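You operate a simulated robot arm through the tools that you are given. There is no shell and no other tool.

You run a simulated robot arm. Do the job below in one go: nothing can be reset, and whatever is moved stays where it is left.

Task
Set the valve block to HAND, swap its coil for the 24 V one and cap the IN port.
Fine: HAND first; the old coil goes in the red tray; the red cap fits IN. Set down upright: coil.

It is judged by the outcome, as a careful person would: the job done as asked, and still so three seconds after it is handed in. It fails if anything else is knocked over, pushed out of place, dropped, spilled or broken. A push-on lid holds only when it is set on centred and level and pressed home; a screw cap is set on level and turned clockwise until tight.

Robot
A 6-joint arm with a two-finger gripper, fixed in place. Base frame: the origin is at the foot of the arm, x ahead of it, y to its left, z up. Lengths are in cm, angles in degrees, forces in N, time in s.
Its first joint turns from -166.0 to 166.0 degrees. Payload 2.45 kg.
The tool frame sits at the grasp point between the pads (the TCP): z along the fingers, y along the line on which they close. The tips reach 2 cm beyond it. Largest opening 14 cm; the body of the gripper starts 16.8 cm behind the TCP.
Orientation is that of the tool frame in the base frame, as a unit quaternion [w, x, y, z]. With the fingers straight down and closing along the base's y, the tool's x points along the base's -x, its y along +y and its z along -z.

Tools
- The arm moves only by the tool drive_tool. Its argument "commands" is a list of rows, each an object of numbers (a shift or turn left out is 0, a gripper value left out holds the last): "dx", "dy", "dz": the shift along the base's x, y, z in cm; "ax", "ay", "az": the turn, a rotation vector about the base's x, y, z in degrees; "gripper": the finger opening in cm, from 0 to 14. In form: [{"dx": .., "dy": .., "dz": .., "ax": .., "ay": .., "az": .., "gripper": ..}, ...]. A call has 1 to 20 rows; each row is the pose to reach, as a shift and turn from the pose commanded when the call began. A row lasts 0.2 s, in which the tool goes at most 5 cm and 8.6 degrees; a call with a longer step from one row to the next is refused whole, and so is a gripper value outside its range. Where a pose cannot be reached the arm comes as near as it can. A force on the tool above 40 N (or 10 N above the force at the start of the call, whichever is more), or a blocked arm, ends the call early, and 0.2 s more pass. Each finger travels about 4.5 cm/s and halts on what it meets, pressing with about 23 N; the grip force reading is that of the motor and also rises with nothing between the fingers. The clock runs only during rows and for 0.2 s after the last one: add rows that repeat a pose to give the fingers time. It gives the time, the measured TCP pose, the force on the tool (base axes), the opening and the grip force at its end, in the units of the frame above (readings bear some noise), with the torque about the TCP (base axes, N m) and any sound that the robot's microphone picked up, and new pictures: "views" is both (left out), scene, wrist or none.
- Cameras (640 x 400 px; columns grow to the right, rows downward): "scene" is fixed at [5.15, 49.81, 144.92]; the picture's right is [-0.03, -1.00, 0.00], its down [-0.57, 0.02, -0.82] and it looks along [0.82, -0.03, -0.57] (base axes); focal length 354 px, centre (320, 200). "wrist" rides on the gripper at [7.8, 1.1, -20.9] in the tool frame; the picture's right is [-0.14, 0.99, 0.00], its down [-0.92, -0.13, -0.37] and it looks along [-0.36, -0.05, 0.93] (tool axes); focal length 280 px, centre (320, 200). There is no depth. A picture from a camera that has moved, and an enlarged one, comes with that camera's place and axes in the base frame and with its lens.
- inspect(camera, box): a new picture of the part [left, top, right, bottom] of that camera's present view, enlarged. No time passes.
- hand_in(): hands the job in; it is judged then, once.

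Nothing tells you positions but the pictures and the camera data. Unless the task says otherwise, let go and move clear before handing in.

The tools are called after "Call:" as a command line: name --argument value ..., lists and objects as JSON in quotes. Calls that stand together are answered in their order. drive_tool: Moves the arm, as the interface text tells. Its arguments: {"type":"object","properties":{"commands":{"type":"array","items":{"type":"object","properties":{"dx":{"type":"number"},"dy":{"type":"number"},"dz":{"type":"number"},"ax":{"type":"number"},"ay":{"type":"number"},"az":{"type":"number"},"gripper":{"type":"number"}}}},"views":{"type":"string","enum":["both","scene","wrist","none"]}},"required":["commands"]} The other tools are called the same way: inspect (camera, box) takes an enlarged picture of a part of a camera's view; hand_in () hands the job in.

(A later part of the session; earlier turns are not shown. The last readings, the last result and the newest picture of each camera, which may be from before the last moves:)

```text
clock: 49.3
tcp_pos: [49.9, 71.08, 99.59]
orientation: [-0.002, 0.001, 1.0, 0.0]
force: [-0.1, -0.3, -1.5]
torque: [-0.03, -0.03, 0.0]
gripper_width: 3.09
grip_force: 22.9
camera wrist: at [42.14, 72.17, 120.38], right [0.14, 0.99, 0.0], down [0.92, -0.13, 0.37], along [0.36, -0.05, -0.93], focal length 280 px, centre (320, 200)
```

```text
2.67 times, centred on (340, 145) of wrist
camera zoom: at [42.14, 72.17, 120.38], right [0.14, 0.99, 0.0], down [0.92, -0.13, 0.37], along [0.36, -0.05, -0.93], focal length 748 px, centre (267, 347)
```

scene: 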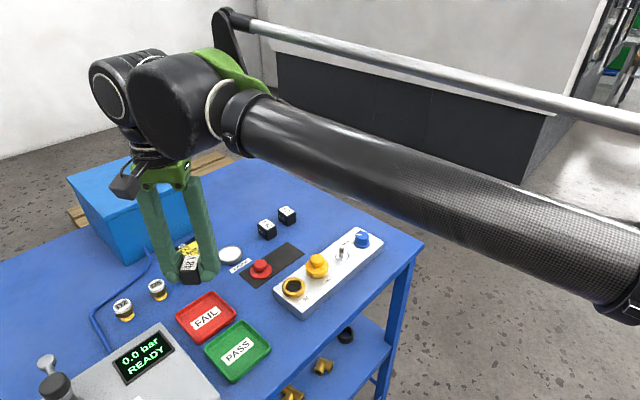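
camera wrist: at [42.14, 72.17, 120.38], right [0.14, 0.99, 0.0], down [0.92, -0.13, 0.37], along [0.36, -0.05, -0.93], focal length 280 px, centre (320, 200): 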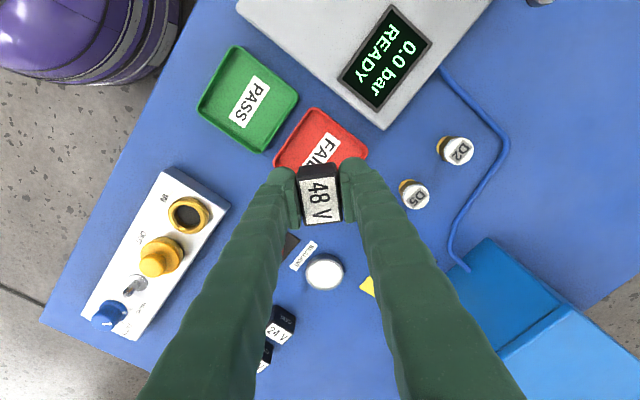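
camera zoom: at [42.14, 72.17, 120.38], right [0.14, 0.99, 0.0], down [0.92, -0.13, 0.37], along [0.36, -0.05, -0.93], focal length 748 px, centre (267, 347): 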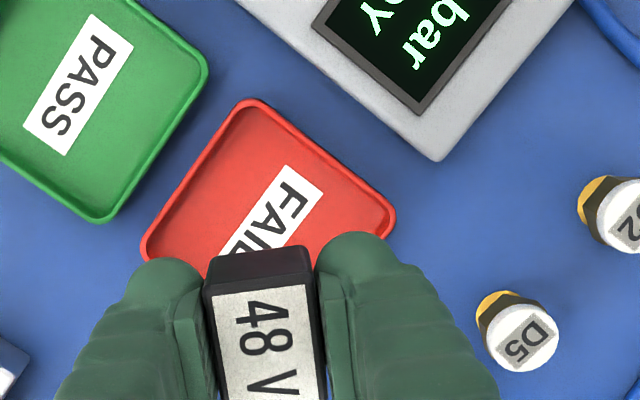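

The tray's diagonal corners centre at (50.05, 71.08), right under the tool. Lowering into the tray, quickly at first, then creeping.

Call:
drive_tool --commands '[{"dx": 0.1, "dz": -3}, {"dx": 0.1, "dz": -6}, {"dx": 0.1, "dz": -8.5}, {"dx": 0.1, "dz": -10}, {"dx": 0.1, "dz": -10.8}, {"dx": 0.1, "dz": -10.8}]'

Call:
inspect --camera "wrist" --box '[220, 90, 420, 215]'

Call:
inspect --camera "scene" --box '[150, 250, 250, 350]'

```text
clock: 50.7
tcp_pos: [50.11, 71.15, 88.67]
orientation: [-0.001, 0.0, 1.0, 0.0]
force: [0.2, 0.2, -0.9]
torque: [0.03, -0.02, 0.0]
gripper_width: 3.07
grip_force: 23.2
camera wrist: at [42.34, 72.27, 109.6], right [0.14, 0.99, 0.0], down [0.92, -0.13, 0.37], along [0.36, -0.05, -0.93], focal length 280 px, centre (320, 200)
```

scene: 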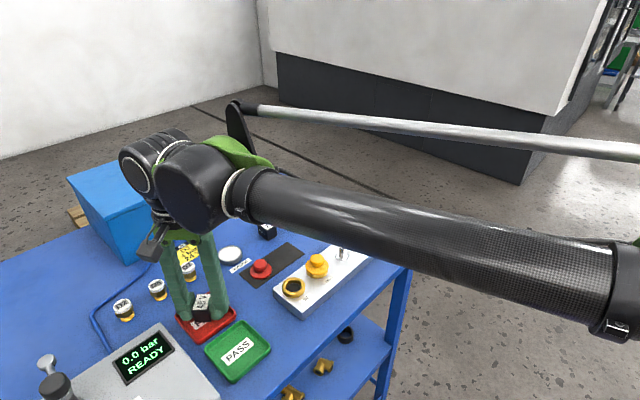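
wrist: 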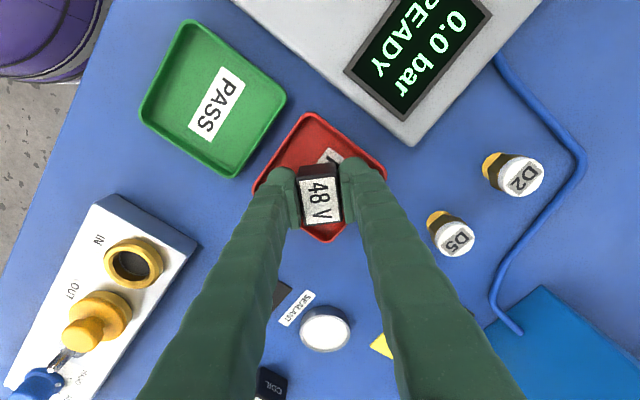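

```text
3.20 times, centred on (320, 152) of wrist
camera zoom: at [42.34, 72.27, 109.6], right [0.14, 0.99, 0.0], down [0.92, -0.13, 0.37], along [0.36, -0.05, -0.93], focal length 897 px, centre (320, 352)
```

zoom: 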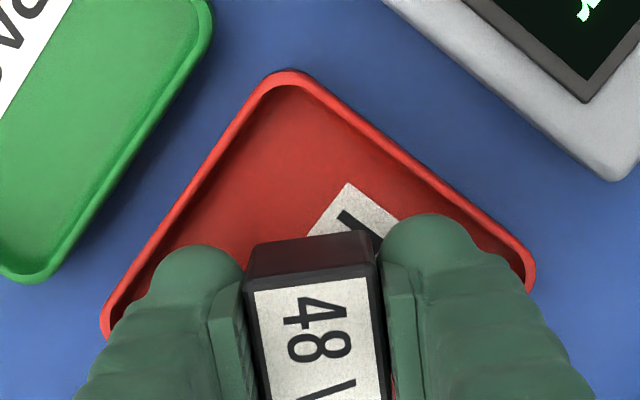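

```text
4.00 times, centred on (200, 300) of scene
camera zoom: at [5.15, 49.81, 144.92], right [-0.03, -1.0, 0.0], down [-0.57, 0.02, -0.82], along [0.82, -0.03, -0.57], focal length 1414 px, centre (800, -200)
```

zoom: 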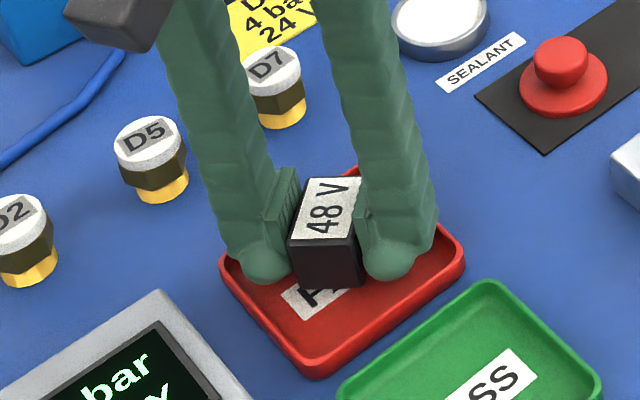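

Call:
drive_tool --commands '[{"dz": -0.2}, {"dz": -0.4}, {"dz": -0.55}, {"dz": -0.7}]' --views "none"

```text
clock: 51.7
tcp_pos: [50.09, 71.06, 88.01]
orientation: [-0.002, 0.001, 1.0, 0.0]
force: [-0.5, -0.1, -0.7]
torque: [0.02, -0.01, 0.01]
gripper_width: 3.09
grip_force: 22.4
```

Call:
drive_tool --commands '[{"dz": -0.1}, {"dz": -0.2}, {"dz": -0.3}]' --views "none"

```text
clock: 52.5
tcp_pos: [50.15, 71.07, 87.88]
orientation: [-0.002, 0.0, 1.0, 0.0]
force: [-1.7, 0.0, 18.2]
torque: [-0.03, 0.03, 0.0]
gripper_width: 3.09
grip_force: 23.3
```

Contact with the tray floor. Easing off and opening just enough to clear.

Call:
drive_tool --commands '[{"dz": 0.06}, {"dz": 0.06, "gripper": 3.4}, {"dz": 0.06, "gripper": 3.8}, {"dz": 0.06, "gripper": 3.9}, {"dz": 0.4, "gripper": 3.9}, {"dz": 1.2, "gripper": 3.9}, {"dz": 3, "gripper": 4.2}, {"dz": 6, "gripper": 5}, {"dz": 10, "gripper": 6}, {"dz": 13, "gripper": 6}, {"dz": 13, "gripper": 6}]'

Call:
inspect --camera "scene" --box '[150, 250, 250, 350]'

Call:
inspect --camera "wrist" --box '[240, 90, 400, 215]'

```text
clock: 54.9
tcp_pos: [50.11, 70.97, 100.71]
orientation: [-0.001, 0.0, 1.0, 0.0]
force: [-0.2, -0.6, 0.6]
torque: [-0.02, -0.03, 0.0]
gripper_width: 6.0
grip_force: 0.1
camera wrist: at [42.34, 72.18, 121.57], right [0.14, 0.99, 0.0], down [0.92, -0.13, 0.37], along [0.36, -0.05, -0.93], focal length 280 px, centre (320, 200)
```

scene: 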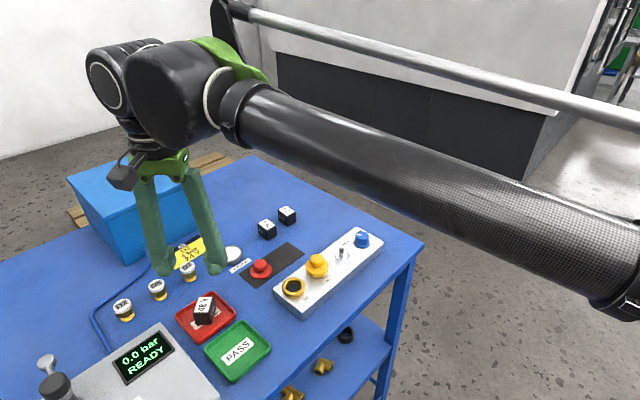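
wrist: 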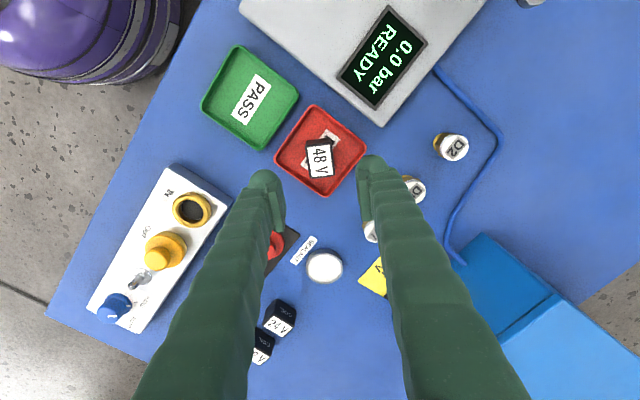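

```text
4.00 times, centred on (200, 300) of scene
camera zoom: at [5.15, 49.81, 144.92], right [-0.03, -1.0, 0.0], down [-0.57, 0.02, -0.82], along [0.82, -0.03, -0.57], focal length 1414 px, centre (800, -200)
```

zoom: 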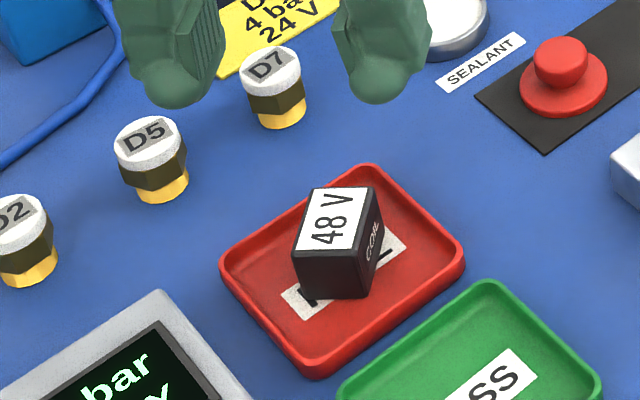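

```text
3.20 times, centred on (320, 152) of wrist
camera zoom: at [42.34, 72.18, 121.57], right [0.14, 0.99, 0.0], down [0.92, -0.13, 0.37], along [0.36, -0.05, -0.93], focal length 897 px, centre (320, 352)
```

zoom: 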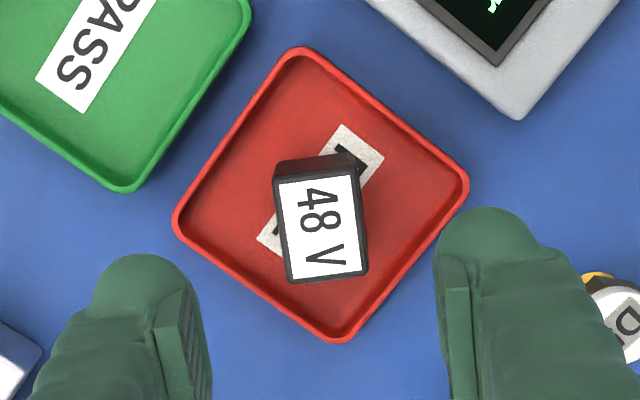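

The 48 V coil stands upright in the red tray. Next I'll go over the 24 V coil at about (74.85, 61) with the tool at -45°.

Call:
drive_tool --commands '[{"dx": 2, "dy": -0.9, "az": -5}, {"dx": 5, "dy": -2.1, "az": -11}, {"dx": 8.3, "dy": -3.5, "az": -17}, {"dx": 11.6, "dy": -4.9, "az": -23}, {"dx": 14.9, "dy": -6.3, "az": -29}, {"dx": 18.2, "dy": -7.7, "az": -35}, {"dx": 21.5, "dy": -9.1, "az": -41}, {"dx": 24.5, "dy": -10.3, "az": -45, "dz": -1}, {"dx": 24.5, "dy": -10.3, "az": -45, "dz": -4}, {"dx": 24.5, "dy": -10.3, "az": -45, "dz": -5}, {"dx": 24.5, "dy": -10.3, "az": -45, "dz": -5}]'

Call:
inspect --camera "wrist" --box '[240, 115, 400, 215]'

```text
clock: 57.3
tcp_pos: [74.62, 60.78, 95.76]
orientation: [-0.002, 0.384, 0.923, 0.0]
force: [0.0, 1.2, 0.0]
torque: [0.03, 0.02, -0.01]
gripper_width: 6.0
grip_force: 0.0
camera wrist: at [69.9, 67.01, 116.79], right [0.8, 0.6, 0.0], down [0.56, -0.74, 0.37], along [0.22, -0.29, -0.93], focal length 280 px, centre (320, 200)
```

scene: 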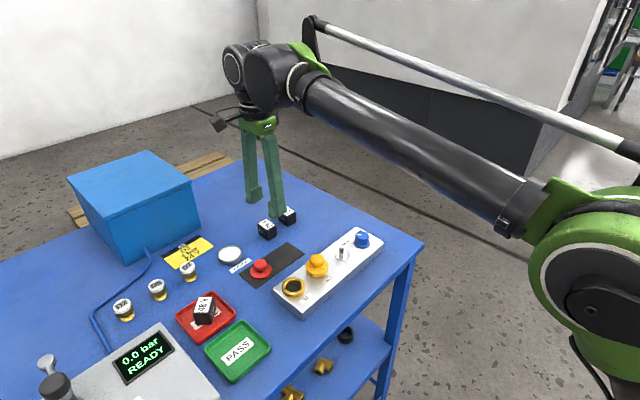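
wrist: 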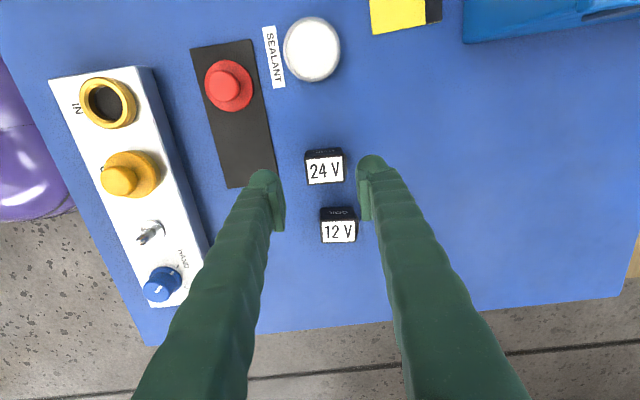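

```text
4.00 times, centred on (320, 165) of wrist
camera zoom: at [69.9, 67.01, 116.79], right [0.8, 0.6, 0.0], down [0.56, -0.74, 0.37], along [0.22, -0.29, -0.93], focal length 1122 px, centre (320, 340)
```

zoom: 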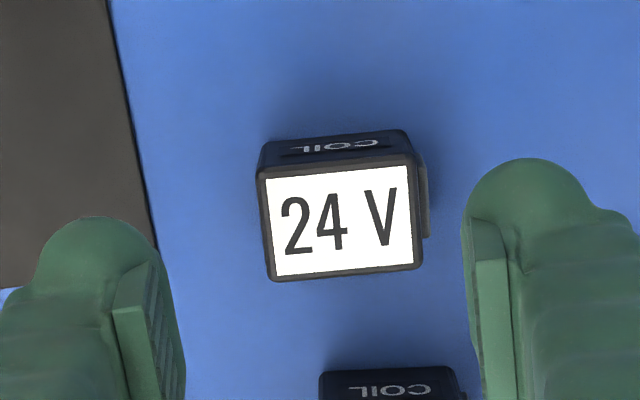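

The 24 V coil body centre is about (75.15, 61.14), turned roughly -2° from my tool. I'll shift, descend around it and grip.

Call:
drive_tool --commands '[{"dx": 0.52, "dy": 0.39, "az": -2}, {"dx": 0.52, "dy": 0.39, "az": -2, "dz": -2.5}, {"dx": 0.52, "dy": 0.39, "az": -2, "dz": -5}, {"dx": 0.52, "dy": 0.39, "az": -2, "dz": -6.5}, {"dx": 0.52, "dy": 0.39, "az": -2, "dz": -7.5}, {"dx": 0.52, "dy": 0.39, "az": -2, "dz": -7.5}]' --views "none"

Call:
inspect --camera "wrist" --box '[240, 125, 400, 225]'

Call:
inspect --camera "scene" --box '[230, 180, 310, 250]'

```text
clock: 58.7
tcp_pos: [75.07, 61.18, 88.41]
orientation: [-0.002, 0.399, 0.917, 0.0]
force: [-0.6, 0.3, 0.0]
torque: [0.0, 0.0, 0.04]
gripper_width: 5.99
grip_force: 0.1
```

```text
4.00 times, centred on (320, 175) of wrist
camera zoom: at [70.6, 67.59, 109.3], right [0.82, 0.57, 0.0], down [0.53, -0.76, 0.37], along [0.21, -0.3, -0.93], focal length 1122 px, centre (320, 300)
```

zoom: 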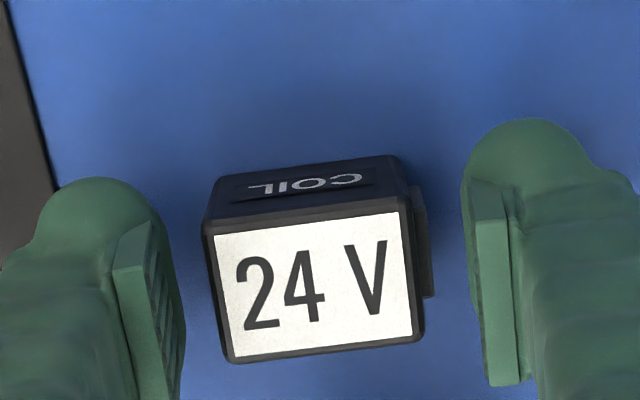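

```text
5.71 times, centred on (270, 215) of scene
camera zoom: at [5.15, 49.81, 144.92], right [-0.03, -1.0, 0.0], down [-0.57, 0.02, -0.82], along [0.82, -0.03, -0.57], focal length 2020 px, centre (606, 114)
```

zoom: 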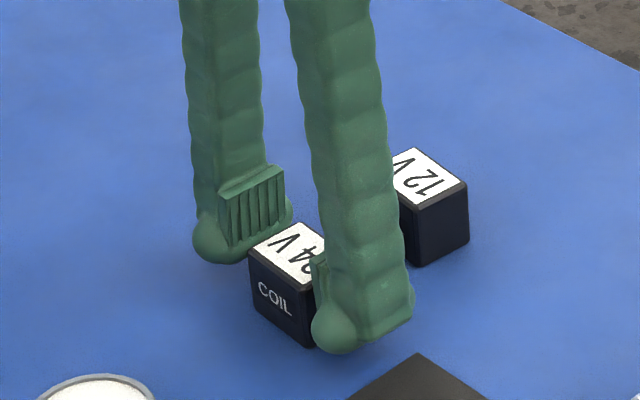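

Call:
drive_tool --commands '[{"dz": -0.5}, {"dz": -0.9}, {"dz": -1.15}, {"dz": -1.15}, {"dz": -1.15, "gripper": 5}, {"dz": -1.15, "gripper": 4.2}, {"dz": -1.15, "gripper": 3.6}, {"dz": -1.15, "gripper": 3.2}, {"dz": -1.15, "gripper": 3.2}]' --views "none"

Call:
inspect --camera "wrist" --box '[240, 125, 400, 225]'

```text
clock: 60.7
tcp_pos: [75.07, 61.23, 87.27]
orientation: [-0.001, 0.399, 0.917, 0.001]
force: [-0.3, -0.7, 0.1]
torque: [-0.01, -0.05, 0.01]
gripper_width: 4.11
grip_force: 23.0
```

```text
4.00 times, centred on (320, 175) of wrist
camera zoom: at [70.61, 67.56, 108.1], right [0.82, 0.57, 0.0], down [0.53, -0.76, 0.37], along [0.21, -0.3, -0.93], focal length 1122 px, centre (320, 300)
```

zoom: 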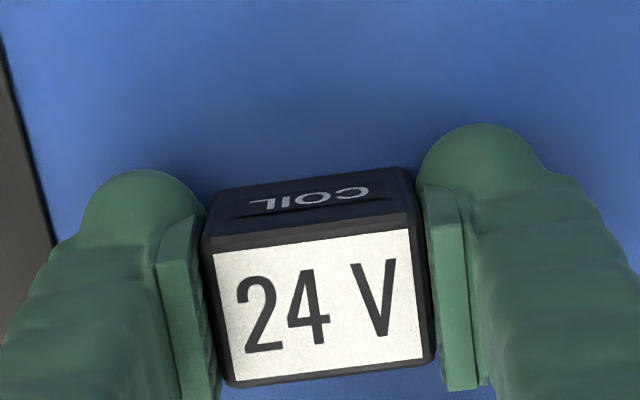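

Gripped at 4.11 cm. I'll lift the 24 V coil and stop above the knob, from where the wrist camera looks straight down on the bare stem to measure it.

Call:
drive_tool --commands '[{"dz": 0.5, "gripper": 3}, {"dz": 2}, {"dz": 5}, {"dz": 9}, {"dz": 12.7, "dx": -0.5, "dy": -1.5}, {"dz": 12.7, "dx": -1.5, "dy": -5}, {"dz": 12.7, "dx": -2.4, "dy": -8.5}, {"dz": 12.7, "dx": -3.4, "dy": -12}, {"dz": 12.7, "dx": -4.4, "dy": -15.5}, {"dz": 12.7, "dx": -5.4, "dy": -19}, {"dz": 12.7, "dx": -6.3, "dy": -22}, {"dz": 12.7, "dx": -6.6, "dy": -22.9}, {"dz": 12.7, "dx": -6.6, "dy": -22.9}, {"dz": 12.7, "dx": -6.6, "dy": -22.9}]'

Call:
inspect --camera "wrist" --box '[260, 60, 360, 125]'

Call:
inspect --camera "scene" --box '[310, 220, 390, 280]'

Call:
inspect --camera "wrist" --box '[240, 125, 400, 225]'

```text
clock: 63.7
tcp_pos: [68.36, 38.35, 99.79]
orientation: [-0.001, 0.4, 0.916, 0.0]
force: [0.1, 0.4, -0.6]
torque: [0.04, 0.01, 0.0]
gripper_width: 4.16
grip_force: 23.0
camera wrist: at [63.86, 44.91, 120.67], right [0.82, 0.57, 0.0], down [0.53, -0.76, 0.37], along [0.21, -0.3, -0.93], focal length 280 px, centre (320, 200)
```

scene: 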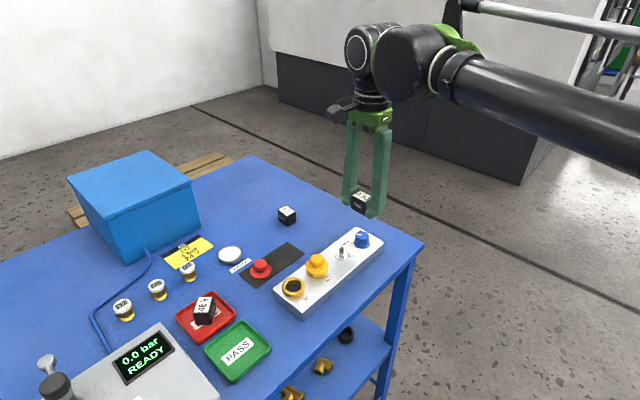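
wrist: 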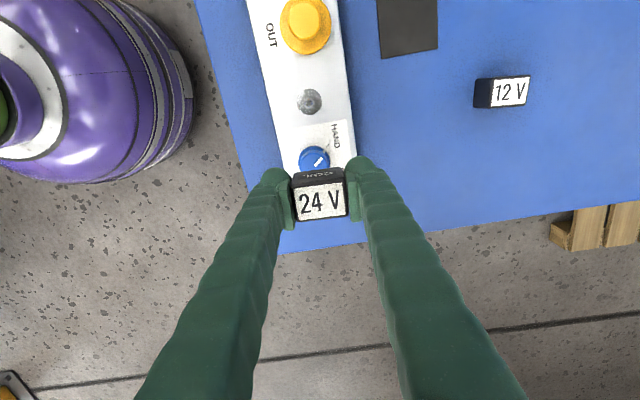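

```text
6.15 times, centred on (310, 92) of wrist
camera zoom: at [63.86, 44.91, 120.67], right [0.82, 0.57, 0.0], down [0.53, -0.76, 0.37], along [0.21, -0.3, -0.93], focal length 1726 px, centre (382, 862)
```

zoom: 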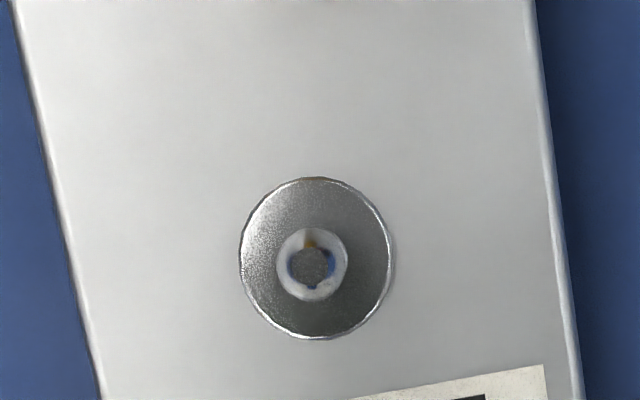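

```text
6.67 times, centred on (350, 250) of scene
camera zoom: at [5.15, 49.81, 144.92], right [-0.03, -1.0, 0.0], down [-0.57, 0.02, -0.82], along [0.82, -0.03, -0.57], focal length 2357 px, centre (120, -133)
```

zoom: 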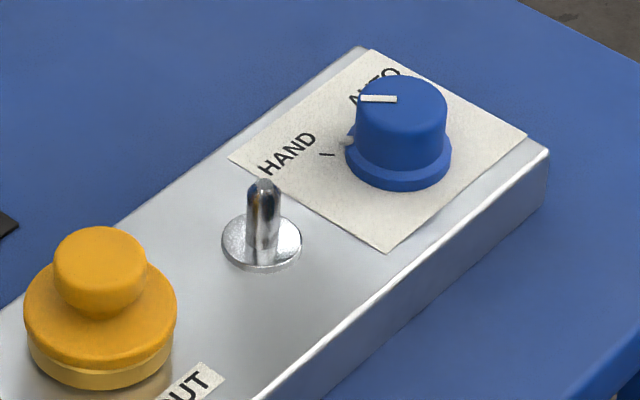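

```text
4.00 times, centred on (320, 175) of wrist
camera zoom: at [63.86, 44.91, 120.67], right [0.82, 0.57, 0.0], down [0.53, -0.76, 0.37], along [0.21, -0.3, -0.93], focal length 1122 px, centre (320, 300)
```

zoom: 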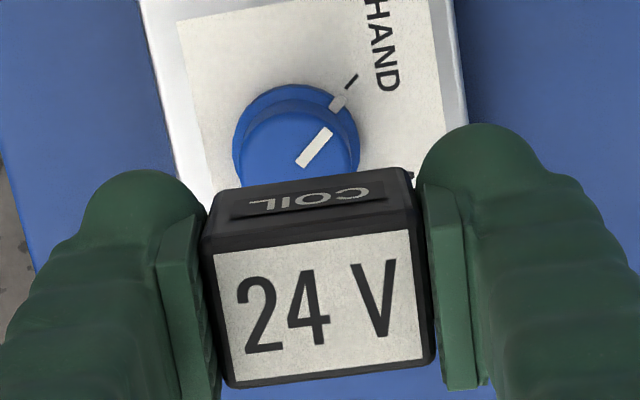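

The stem axis measures (63.65, 43.15), about 1.1 cm thick with a rounded top on a flange. The coil sits nearly centred in the grip, so I'll bring the tool over (63.6, 43.27) and check before lowering.

Call:
drive_tool --commands '[{"dx": -1.5, "dy": 1.6}, {"dx": -3.2, "dy": 3.3}, {"dx": -4.74, "dy": 4.87}, {"dx": -4.74, "dy": 4.87, "dz": -3}, {"dx": -4.74, "dy": 4.87, "dz": -5}, {"dx": -4.74, "dy": 4.87, "dz": -6}, {"dx": -4.74, "dy": 4.87, "dz": -6}]'

Call:
inspect --camera "scene" --box '[310, 200, 390, 270]'

Call:
inspect --camera "wrist" --box '[240, 105, 400, 215]'

```text
clock: 65.3
tcp_pos: [63.81, 43.1, 93.86]
orientation: [-0.002, 0.4, 0.917, 0.001]
force: [0.0, -0.4, -0.5]
torque: [-0.01, -0.01, 0.0]
gripper_width: 4.14
grip_force: 22.5
camera wrist: at [59.29, 49.62, 114.79], right [0.82, 0.57, 0.0], down [0.53, -0.76, 0.37], along [0.21, -0.3, -0.93], focal length 280 px, centre (320, 200)
```

scene: 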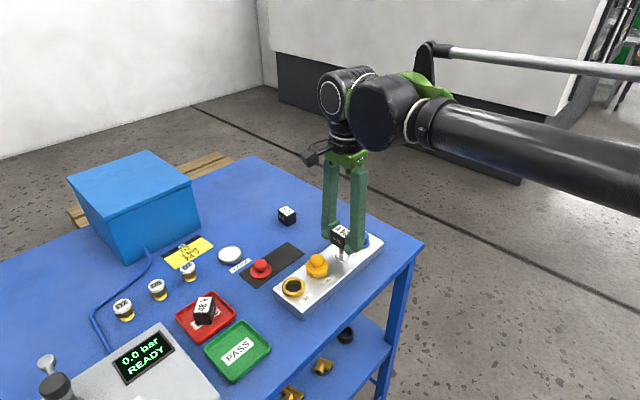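
wrist: 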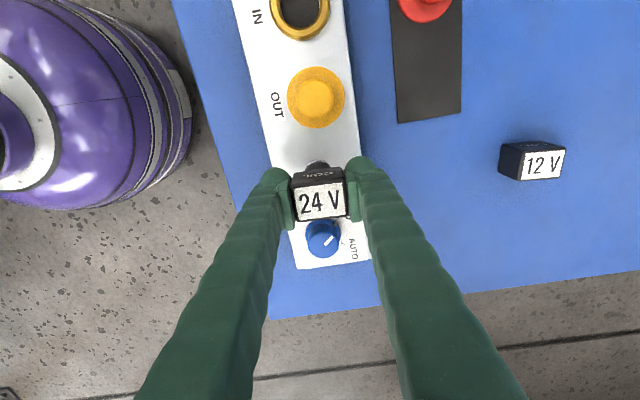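

```text
5.71 times, centred on (350, 235) of scene
camera zoom: at [5.15, 49.81, 144.92], right [-0.03, -1.0, 0.0], down [-0.57, 0.02, -0.82], along [0.82, -0.03, -0.57], focal length 2020 px, centre (149, 0)
```

zoom: 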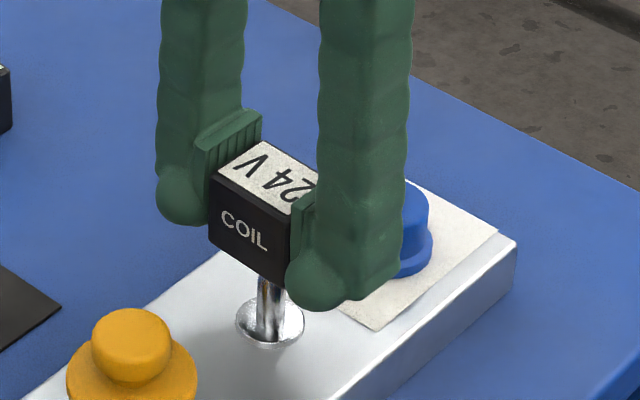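

```text
3.64 times, centred on (320, 160) of wrist
camera zoom: at [59.29, 49.62, 114.79], right [0.82, 0.57, 0.0], down [0.53, -0.76, 0.37], along [0.21, -0.3, -0.93], focal length 1020 px, centre (320, 346)
```

zoom: 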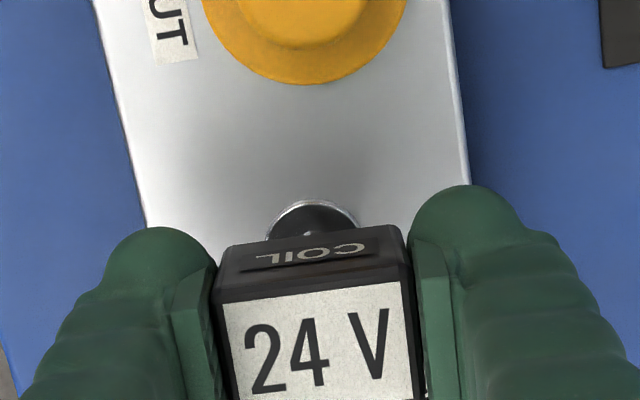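

Comparing against where the first coil sat, the stem needs the tool moved by about (-0.12, +0.13). I'll apply that and creep down onto the stem.

Call:
drive_tool --commands '[{"dx": -0.12, "dy": 0.13}, {"dx": -0.12, "dy": 0.13, "dz": -0.3}, {"dx": -0.12, "dy": 0.13, "dz": -0.6}, {"dx": -0.12, "dy": 0.13, "dz": -0.9}, {"dx": -0.12, "dy": 0.13, "dz": -1.1}]' --views "none"

Call:
inspect --camera "scene" --box '[320, 210, 380, 270]'

```text
clock: 66.5
tcp_pos: [63.55, 43.24, 92.68]
orientation: [-0.002, 0.399, 0.917, 0.001]
force: [0.0, 0.6, -1.3]
torque: [-0.01, 0.03, 0.01]
gripper_width: 4.12
grip_force: 22.7
```

```text
6.67 times, centred on (350, 240) of scene
camera zoom: at [5.15, 49.81, 144.92], right [-0.03, -1.0, 0.0], down [-0.57, 0.02, -0.82], along [0.82, -0.03, -0.57], focal length 2357 px, centre (120, -67)
```

zoom: 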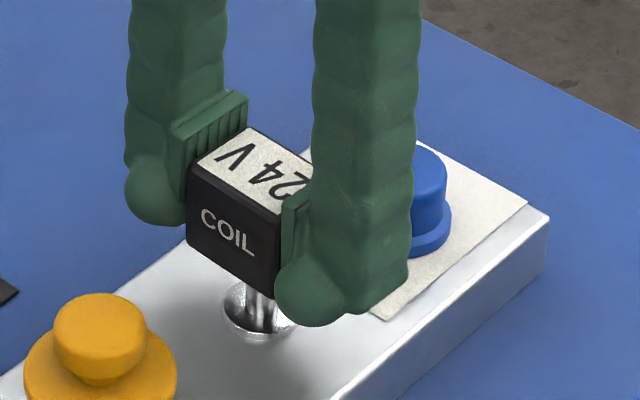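

Call:
drive_tool --commands '[{"dz": -0.15}, {"dz": -0.3}, {"dz": -0.45}]' --views "none"

```text
clock: 67.3
tcp_pos: [63.63, 43.23, 92.32]
orientation: [-0.001, 0.4, 0.917, 0.0]
force: [-0.5, 0.0, -1.2]
torque: [0.02, 0.04, 0.0]
gripper_width: 4.13
grip_force: 23.4
```

Call:
drive_tool --commands '[{"dz": -0.15}, {"dz": -0.3}, {"dz": -0.45}]' --views "none"

```text
clock: 68.1
tcp_pos: [63.65, 43.29, 91.8]
orientation: [-0.001, 0.4, 0.916, 0.001]
force: [0.1, 0.6, -1.6]
torque: [0.0, 0.01, -0.03]
gripper_width: 4.13
grip_force: 22.8
```

Call:
drive_tool --commands '[{"dz": -0.15}, {"dz": -0.3}, {"dz": -0.45}]' --views "none"

Call:
inspect --camera "scene" --box '[320, 210, 380, 270]'

```text
clock: 68.9
tcp_pos: [63.58, 43.19, 91.46]
orientation: [-0.002, 0.4, 0.917, 0.001]
force: [-0.1, 0.1, -0.9]
torque: [0.04, -0.02, -0.01]
gripper_width: 4.15
grip_force: 23.0
```

```text
6.67 times, centred on (350, 240) of scene
camera zoom: at [5.15, 49.81, 144.92], right [-0.03, -1.0, 0.0], down [-0.57, 0.02, -0.82], along [0.82, -0.03, -0.57], focal length 2357 px, centre (120, -67)
```

zoom: 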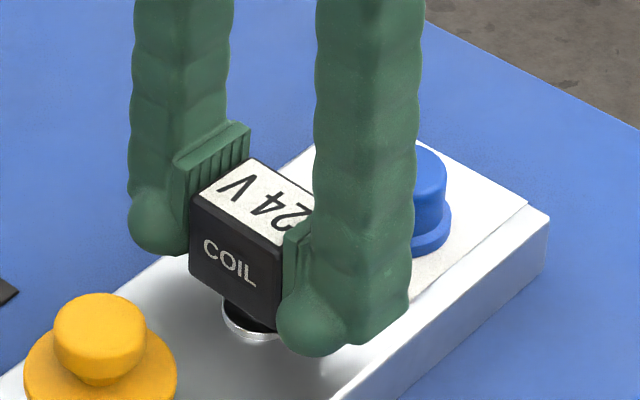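

The coil is already threading onto the stem without force. Continuing down until it seats.

Call:
drive_tool --commands '[{"dz": -0.15}, {"dz": -0.3}, {"dz": -0.45}, {"dz": -0.6}]' --views "none"

```text
clock: 69.9
tcp_pos: [63.66, 43.27, 90.72]
orientation: [-0.002, 0.4, 0.917, 0.001]
force: [-0.1, -0.7, -1.0]
torque: [-0.03, 0.0, 0.02]
gripper_width: 4.14
grip_force: 22.9
```

Call:
drive_tool --commands '[{"dz": -0.1}, {"dz": -0.2}, {"dz": -0.3}]' --views "none"

```text
clock: 70.7
tcp_pos: [63.59, 43.14, 90.33]
orientation: [-0.001, 0.399, 0.917, 0.001]
force: [-0.2, 0.0, -1.5]
torque: [0.02, 0.01, 0.0]
gripper_width: 4.14
grip_force: 22.5
```

Call:
drive_tool --commands '[{"dz": -0.08}, {"dz": -0.16}, {"dz": -0.24}]' --views "none"

```text
clock: 71.5
tcp_pos: [63.58, 43.13, 90.22]
orientation: [-0.001, 0.4, 0.916, 0.0]
force: [6.0, 1.4, 18.4]
torque: [0.05, -0.1, -0.05]
gripper_width: 4.16
grip_force: 23.3
```

Call:
inspect --camera "scene" --box '[320, 210, 380, 270]'

Call:
inspect --camera "wrist" --box '[240, 105, 400, 215]'

```text
6.67 times, centred on (350, 240) of scene
camera zoom: at [5.15, 49.81, 144.92], right [-0.03, -1.0, 0.0], down [-0.57, 0.02, -0.82], along [0.82, -0.03, -0.57], focal length 2357 px, centre (120, -67)
```

zoom: 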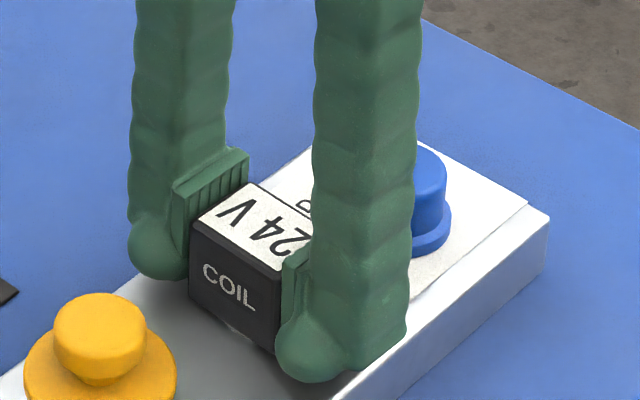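

```text
3.64 times, centred on (320, 160) of wrist
camera zoom: at [59.11, 49.62, 111.13], right [0.82, 0.57, 0.0], down [0.53, -0.76, 0.37], along [0.21, -0.3, -0.93], focal length 1020 px, centre (320, 346)
```

zoom: 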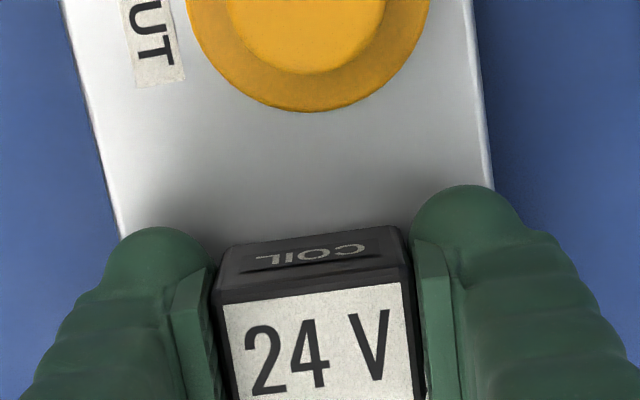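

The new coil now sits at exactly the height and position the old one had. I'll square it up by +2°, release and back away.

Call:
drive_tool --commands '[{"dz": 0.08, "az": 1}, {"dz": 0.08, "az": 2}, {"dz": 0.08, "az": 2, "gripper": 4.6}, {"dz": 0.08, "az": 2, "gripper": 5.2}, {"dz": 0.08, "az": 2, "gripper": 5.6}, {"dz": 0.5, "az": 2}, {"dz": 2, "az": 2}, {"dz": 5, "az": 2}, {"dz": 9, "az": 2}, {"dz": 9, "az": 2}]'

Call:
inspect --camera "scene" --box '[310, 210, 390, 270]'

Call:
inspect --camera "wrist" --box '[240, 85, 400, 215]'

```text
clock: 73.7
tcp_pos: [63.75, 43.37, 99.35]
orientation: [-0.002, 0.383, 0.924, 0.001]
force: [-0.4, 0.0, 0.0]
torque: [0.0, -0.04, -0.03]
gripper_width: 5.63
grip_force: 0.1
camera wrist: at [59.03, 49.69, 120.23], right [0.8, 0.6, 0.0], down [0.56, -0.74, 0.37], along [0.22, -0.29, -0.93], focal length 280 px, centre (320, 200)
```

scene: 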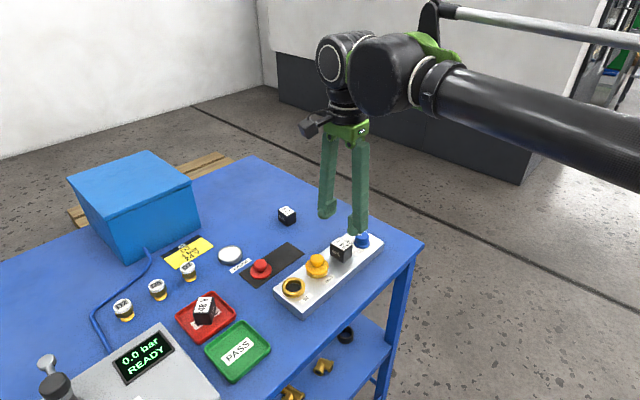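
wrist: 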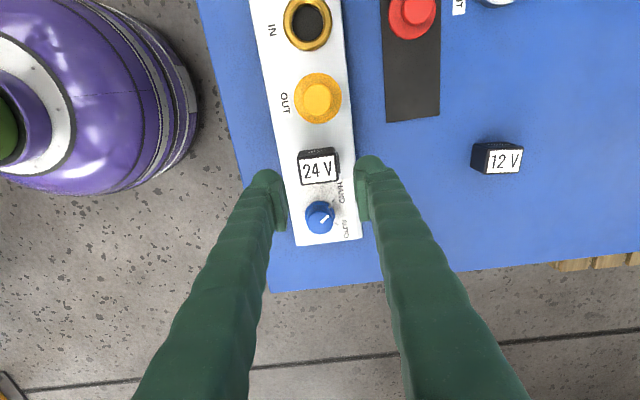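

```text
6.67 times, centred on (350, 240) of scene
camera zoom: at [5.15, 49.81, 144.92], right [-0.03, -1.0, 0.0], down [-0.57, 0.02, -0.82], along [0.82, -0.03, -0.57], focal length 2357 px, centre (120, -67)
```

zoom: 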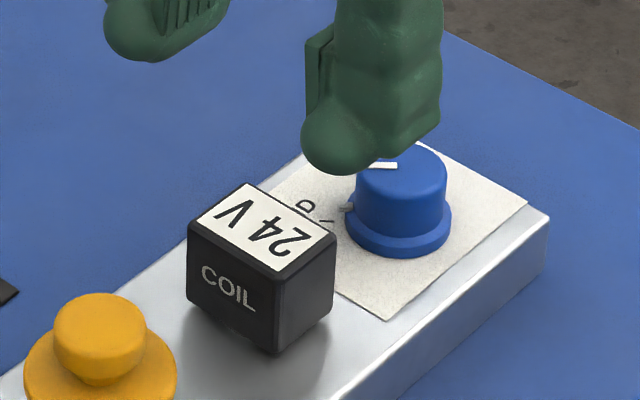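

```text
3.08 times, centred on (320, 150) of wrist
camera zoom: at [59.03, 49.69, 120.23], right [0.8, 0.6, 0.0], down [0.56, -0.74, 0.37], along [0.22, -0.29, -0.93], focal length 863 px, centre (320, 354)
```

zoom: 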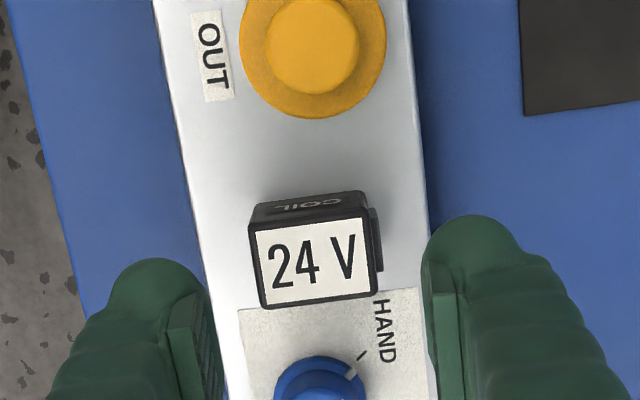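

The 24 V coil is seated and the knob still points to HAND. Now the red cap: I'll look at it closely, along with the port.

Call:
inspect --camera "scene" --box '[240, 250, 290, 285]'

Call:
inspect --camera "scene" --box '[275, 245, 335, 305]'

Call:
inspect --camera "wrist" --box '[370, 0, 450, 50]'

Call:
inspect --camera "wrist" --box '[260, 0, 360, 60]'

```text
11.43 times, centred on (265, 268) of scene
camera zoom: at [5.15, 49.81, 144.92], right [-0.03, -1.0, 0.0], down [-0.57, 0.02, -0.82], along [0.82, -0.03, -0.57], focal length 4040 px, centre (949, -571)
```

zoom: 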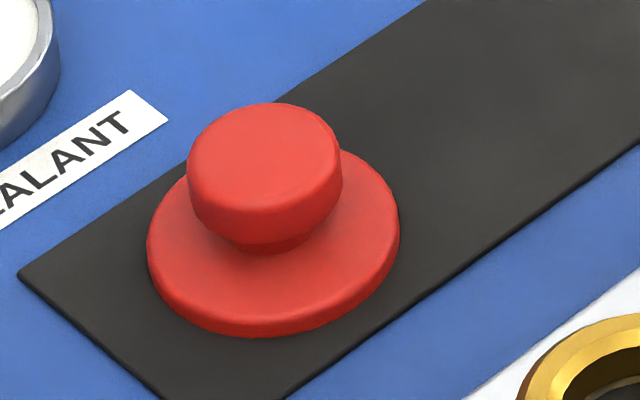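

```text
6.67 times, centred on (305, 275) of scene
camera zoom: at [5.15, 49.81, 144.92], right [-0.03, -1.0, 0.0], down [-0.57, 0.02, -0.82], along [0.82, -0.03, -0.57], focal length 2357 px, centre (420, -300)
```

zoom: 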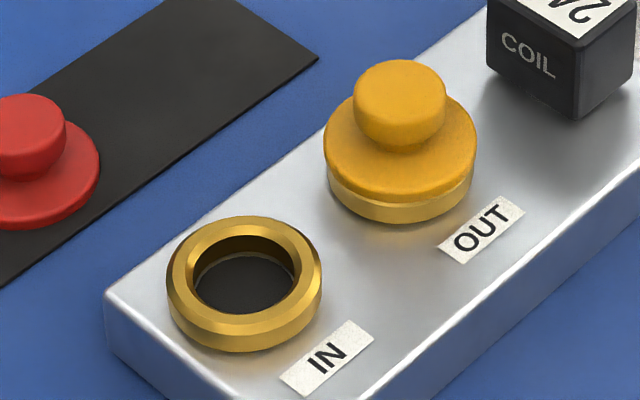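

```text
8.00 times, centred on (410, 25) of wrist
camera zoom: at [59.03, 49.69, 120.23], right [0.8, 0.6, 0.0], down [0.56, -0.74, 0.37], along [0.22, -0.29, -0.93], focal length 2243 px, centre (-400, 1600)
```

zoom: 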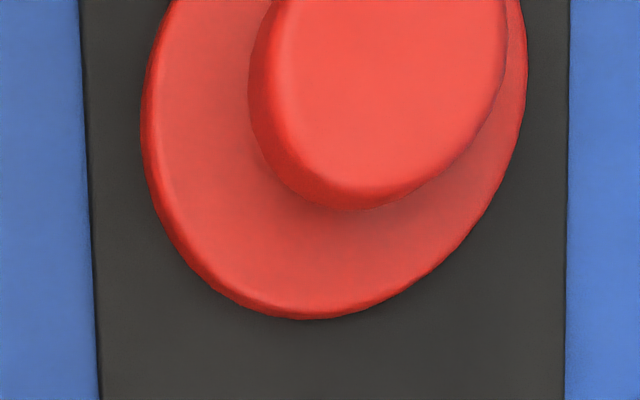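

```text
6.40 times, centred on (310, 30) of wrist
camera zoom: at [59.03, 49.69, 120.23], right [0.8, 0.6, 0.0], down [0.56, -0.74, 0.37], along [0.22, -0.29, -0.93], focal length 1794 px, centre (384, 1288)
```

zoom: 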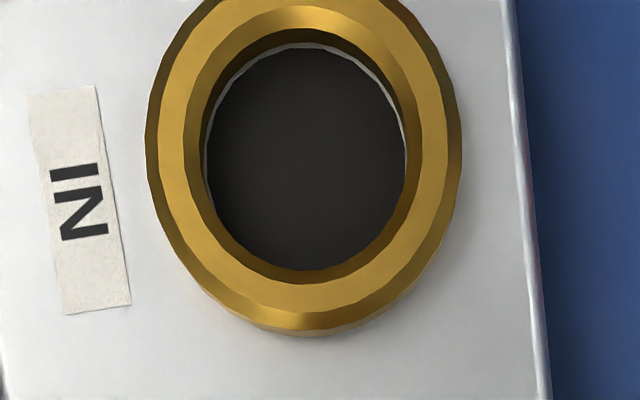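

The red cap has a flange (~5 cm) with a mushroom head (~3.1 cm wide), which I can hold with the rounded fingertips just above the flange. I'll move over it and measure its position.

Call:
drive_tool --commands '[{"dx": -0.3, "dy": 3}, {"dx": -0.6, "dy": 7}, {"dx": -0.9, "dy": 11}, {"dx": -1.2, "dy": 15}, {"dx": -1.5, "dy": 18.2}, {"dx": -1.5, "dy": 18.2, "dz": -3}, {"dx": -1.5, "dy": 18.2, "dz": -3}, {"dx": -1.5, "dy": 18.2, "dz": -3}]'

Call:
inspect --camera "wrist" --box '[260, 105, 380, 180]'

```text
clock: 75.5
tcp_pos: [62.32, 61.54, 96.09]
orientation: [-0.001, 0.384, 0.923, 0.001]
force: [0.0, 0.2, 0.5]
torque: [0.0, 0.0, 0.01]
gripper_width: 5.56
grip_force: 0.1
camera wrist: at [57.58, 67.78, 116.93], right [0.8, 0.6, 0.0], down [0.56, -0.74, 0.37], along [0.22, -0.29, -0.93], focal length 280 px, centre (320, 200)
```

scene: 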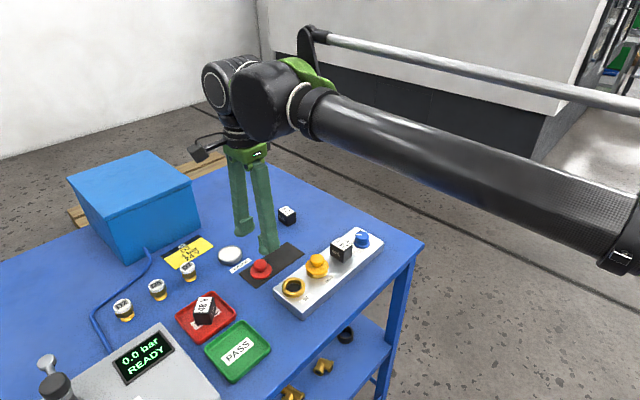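
wrist: 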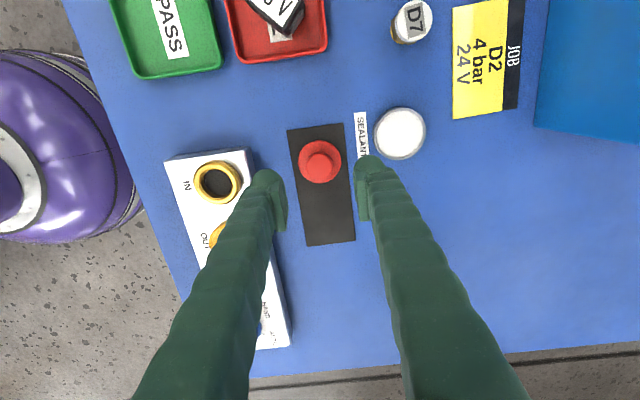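

```text
5.33 times, centred on (320, 142) of wrist
camera zoom: at [57.58, 67.78, 116.93], right [0.8, 0.6, 0.0], down [0.56, -0.74, 0.37], along [0.22, -0.29, -0.93], focal length 1495 px, centre (320, 507)
```

zoom: 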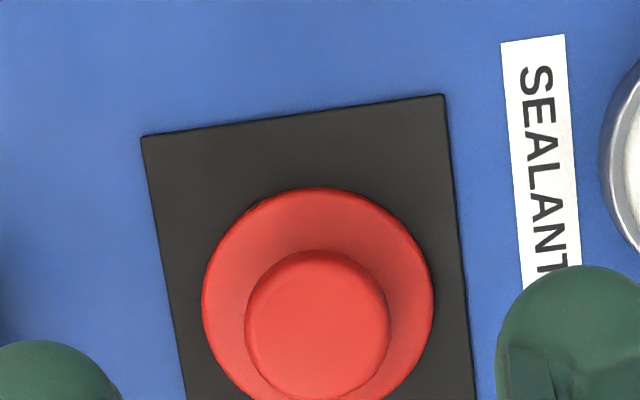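

Call:
inspect --camera "wrist" --box '[280, 125, 360, 190]'

Call:
inspect --camera "wrist" --box '[180, 145, 260, 215]'

```text
6.15 times, centred on (320, 158) of wrist
camera zoom: at [57.58, 67.78, 116.93], right [0.8, 0.6, 0.0], down [0.56, -0.74, 0.37], along [0.22, -0.29, -0.93], focal length 1726 px, centre (320, 462)
```

zoom: 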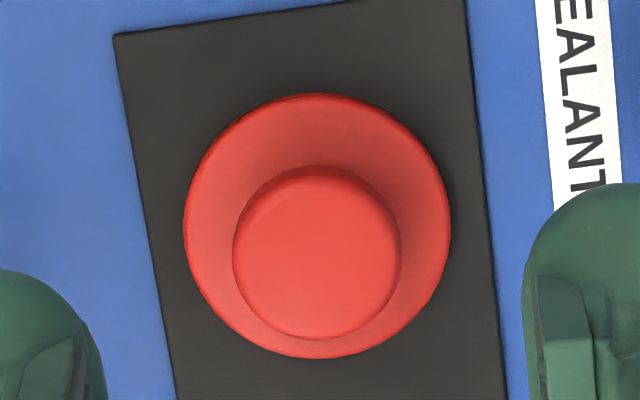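

```text
5.71 times, centred on (220, 180) of wrist
camera zoom: at [57.58, 67.78, 116.93], right [0.8, 0.6, 0.0], down [0.56, -0.74, 0.37], along [0.22, -0.29, -0.93], focal length 1602 px, centre (891, 314)
```

zoom: 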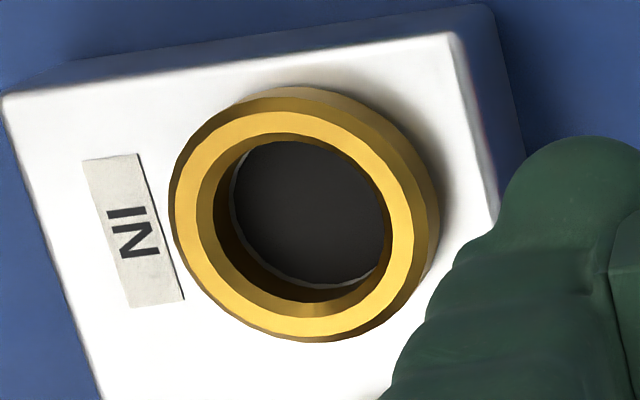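

The cap's axis is at about (62.2, 61.55), almost under the tool. I'll narrow to 4.4 cm and descend so the fingertips sit just above the flange.

Call:
drive_tool --commands '[{"dx": -0.07, "dy": 0.02, "dz": -1, "gripper": 4.6}, {"dx": -0.07, "dy": 0.02, "dz": -3.5}, {"dx": -0.07, "dy": 0.02, "dz": -6}, {"dx": -0.07, "dy": 0.02, "dz": -7.2}, {"dx": -0.07, "dy": 0.02, "dz": -7.6}, {"dx": -0.07, "dy": 0.02, "dz": -7.6}]' --views "none"

Call:
inspect --camera "wrist" --box '[240, 135, 400, 235]'

Call:
inspect --camera "scene" --box '[230, 220, 310, 290]'

```text
clock: 76.9
tcp_pos: [62.1, 61.41, 88.45]
orientation: [-0.001, 0.383, 0.924, 0.001]
force: [-0.2, -0.3, 0.6]
torque: [-0.01, -0.02, 0.02]
gripper_width: 4.61
grip_force: 0.0
```

```text
4.00 times, centred on (320, 185) of wrist
camera zoom: at [57.38, 67.71, 109.46], right [0.8, 0.6, 0.0], down [0.56, -0.74, 0.37], along [0.22, -0.29, -0.93], focal length 1122 px, centre (320, 260)
```

zoom: 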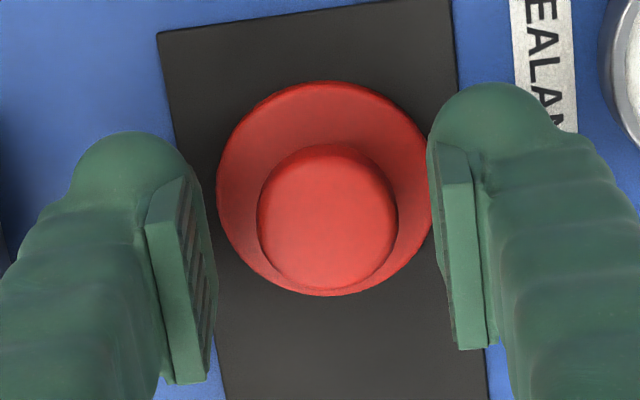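

```text
5.71 times, centred on (270, 255) of scene
camera zoom: at [5.15, 49.81, 144.92], right [-0.03, -1.0, 0.0], down [-0.57, 0.02, -0.82], along [0.82, -0.03, -0.57], focal length 2020 px, centre (606, -114)
```

zoom: 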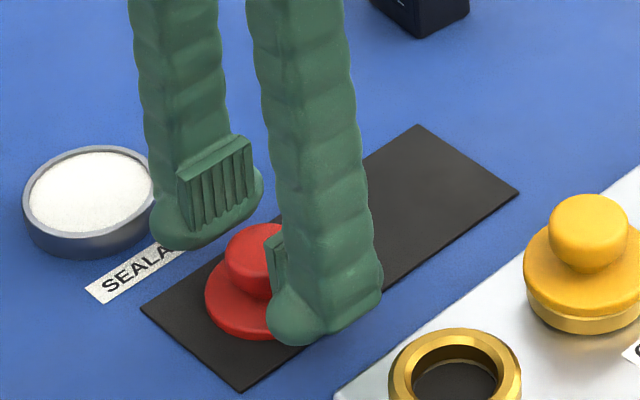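

Call:
drive_tool --commands '[{"dx": 0.07, "dy": 0.14, "dz": -0.2}, {"dx": 0.07, "dy": 0.14, "dz": -0.5}, {"dx": 0.07, "dy": 0.14, "dz": -0.7}, {"dx": 0.07, "dy": 0.14, "dz": -0.7}, {"dx": 0.07, "dy": 0.14, "dz": -0.7, "gripper": 4}, {"dx": 0.07, "dy": 0.14, "dz": -0.7, "gripper": 3.5}]' --views "none"

Call:
inspect --camera "wrist" --box '[240, 135, 400, 235]'

Call:
inspect --camera "scene" --box '[240, 230, 300, 290]'

```text
clock: 78.3
tcp_pos: [62.16, 61.7, 87.84]
orientation: [-0.001, 0.383, 0.924, 0.001]
force: [-0.6, 0.5, -0.4]
torque: [0.04, -0.02, -0.01]
gripper_width: 3.48
grip_force: 0.1
```

```text
4.00 times, centred on (320, 185) of wrist
camera zoom: at [57.42, 67.86, 108.78], right [0.8, 0.6, 0.0], down [0.56, -0.74, 0.37], along [0.22, -0.29, -0.93], focal length 1122 px, centre (320, 260)
```

zoom: 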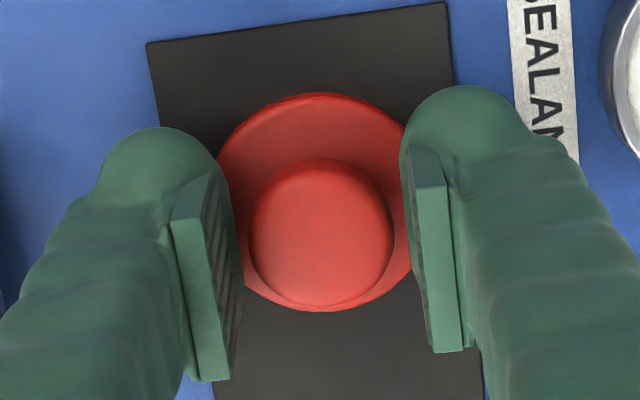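

```text
6.67 times, centred on (270, 260) of scene
camera zoom: at [5.15, 49.81, 144.92], right [-0.03, -1.0, 0.0], down [-0.57, 0.02, -0.82], along [0.82, -0.03, -0.57], focal length 2357 px, centre (653, -200)
```

zoom: 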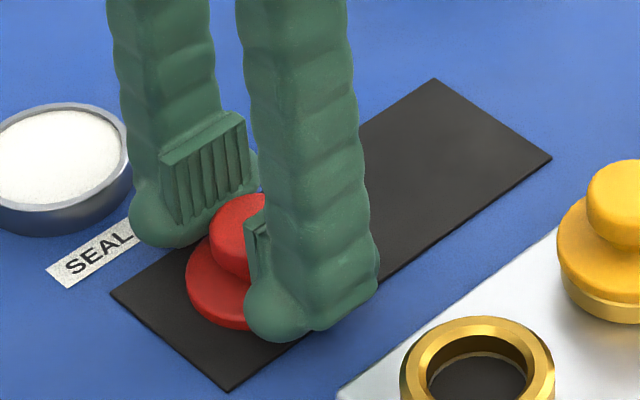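

Call:
drive_tool --commands '[{"gripper": 3.1}, {"gripper": 2.8}, {"gripper": 2.6}]' --views "none"

Call:
inspect --camera "wrist" --box '[240, 135, 400, 235]'

```text
clock: 79.1
tcp_pos: [62.22, 61.67, 87.84]
orientation: [-0.002, 0.384, 0.923, 0.0]
force: [-0.2, 0.0, 0.4]
torque: [-0.01, 0.02, 0.01]
gripper_width: 2.74
grip_force: 1.3
```

```text
4.00 times, centred on (320, 185) of wrist
camera zoom: at [57.42, 67.86, 108.78], right [0.8, 0.6, 0.0], down [0.56, -0.74, 0.37], along [0.22, -0.29, -0.93], focal length 1122 px, centre (320, 260)
```

zoom: 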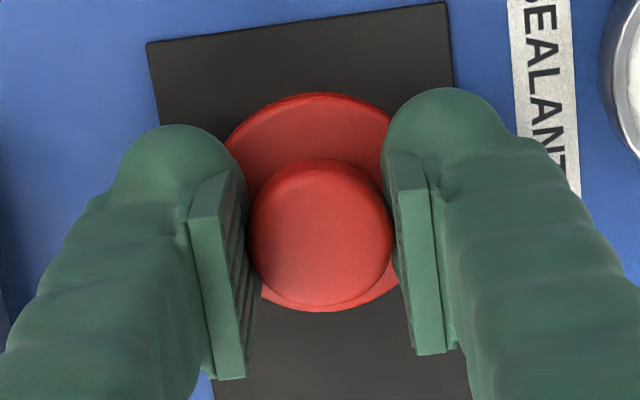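

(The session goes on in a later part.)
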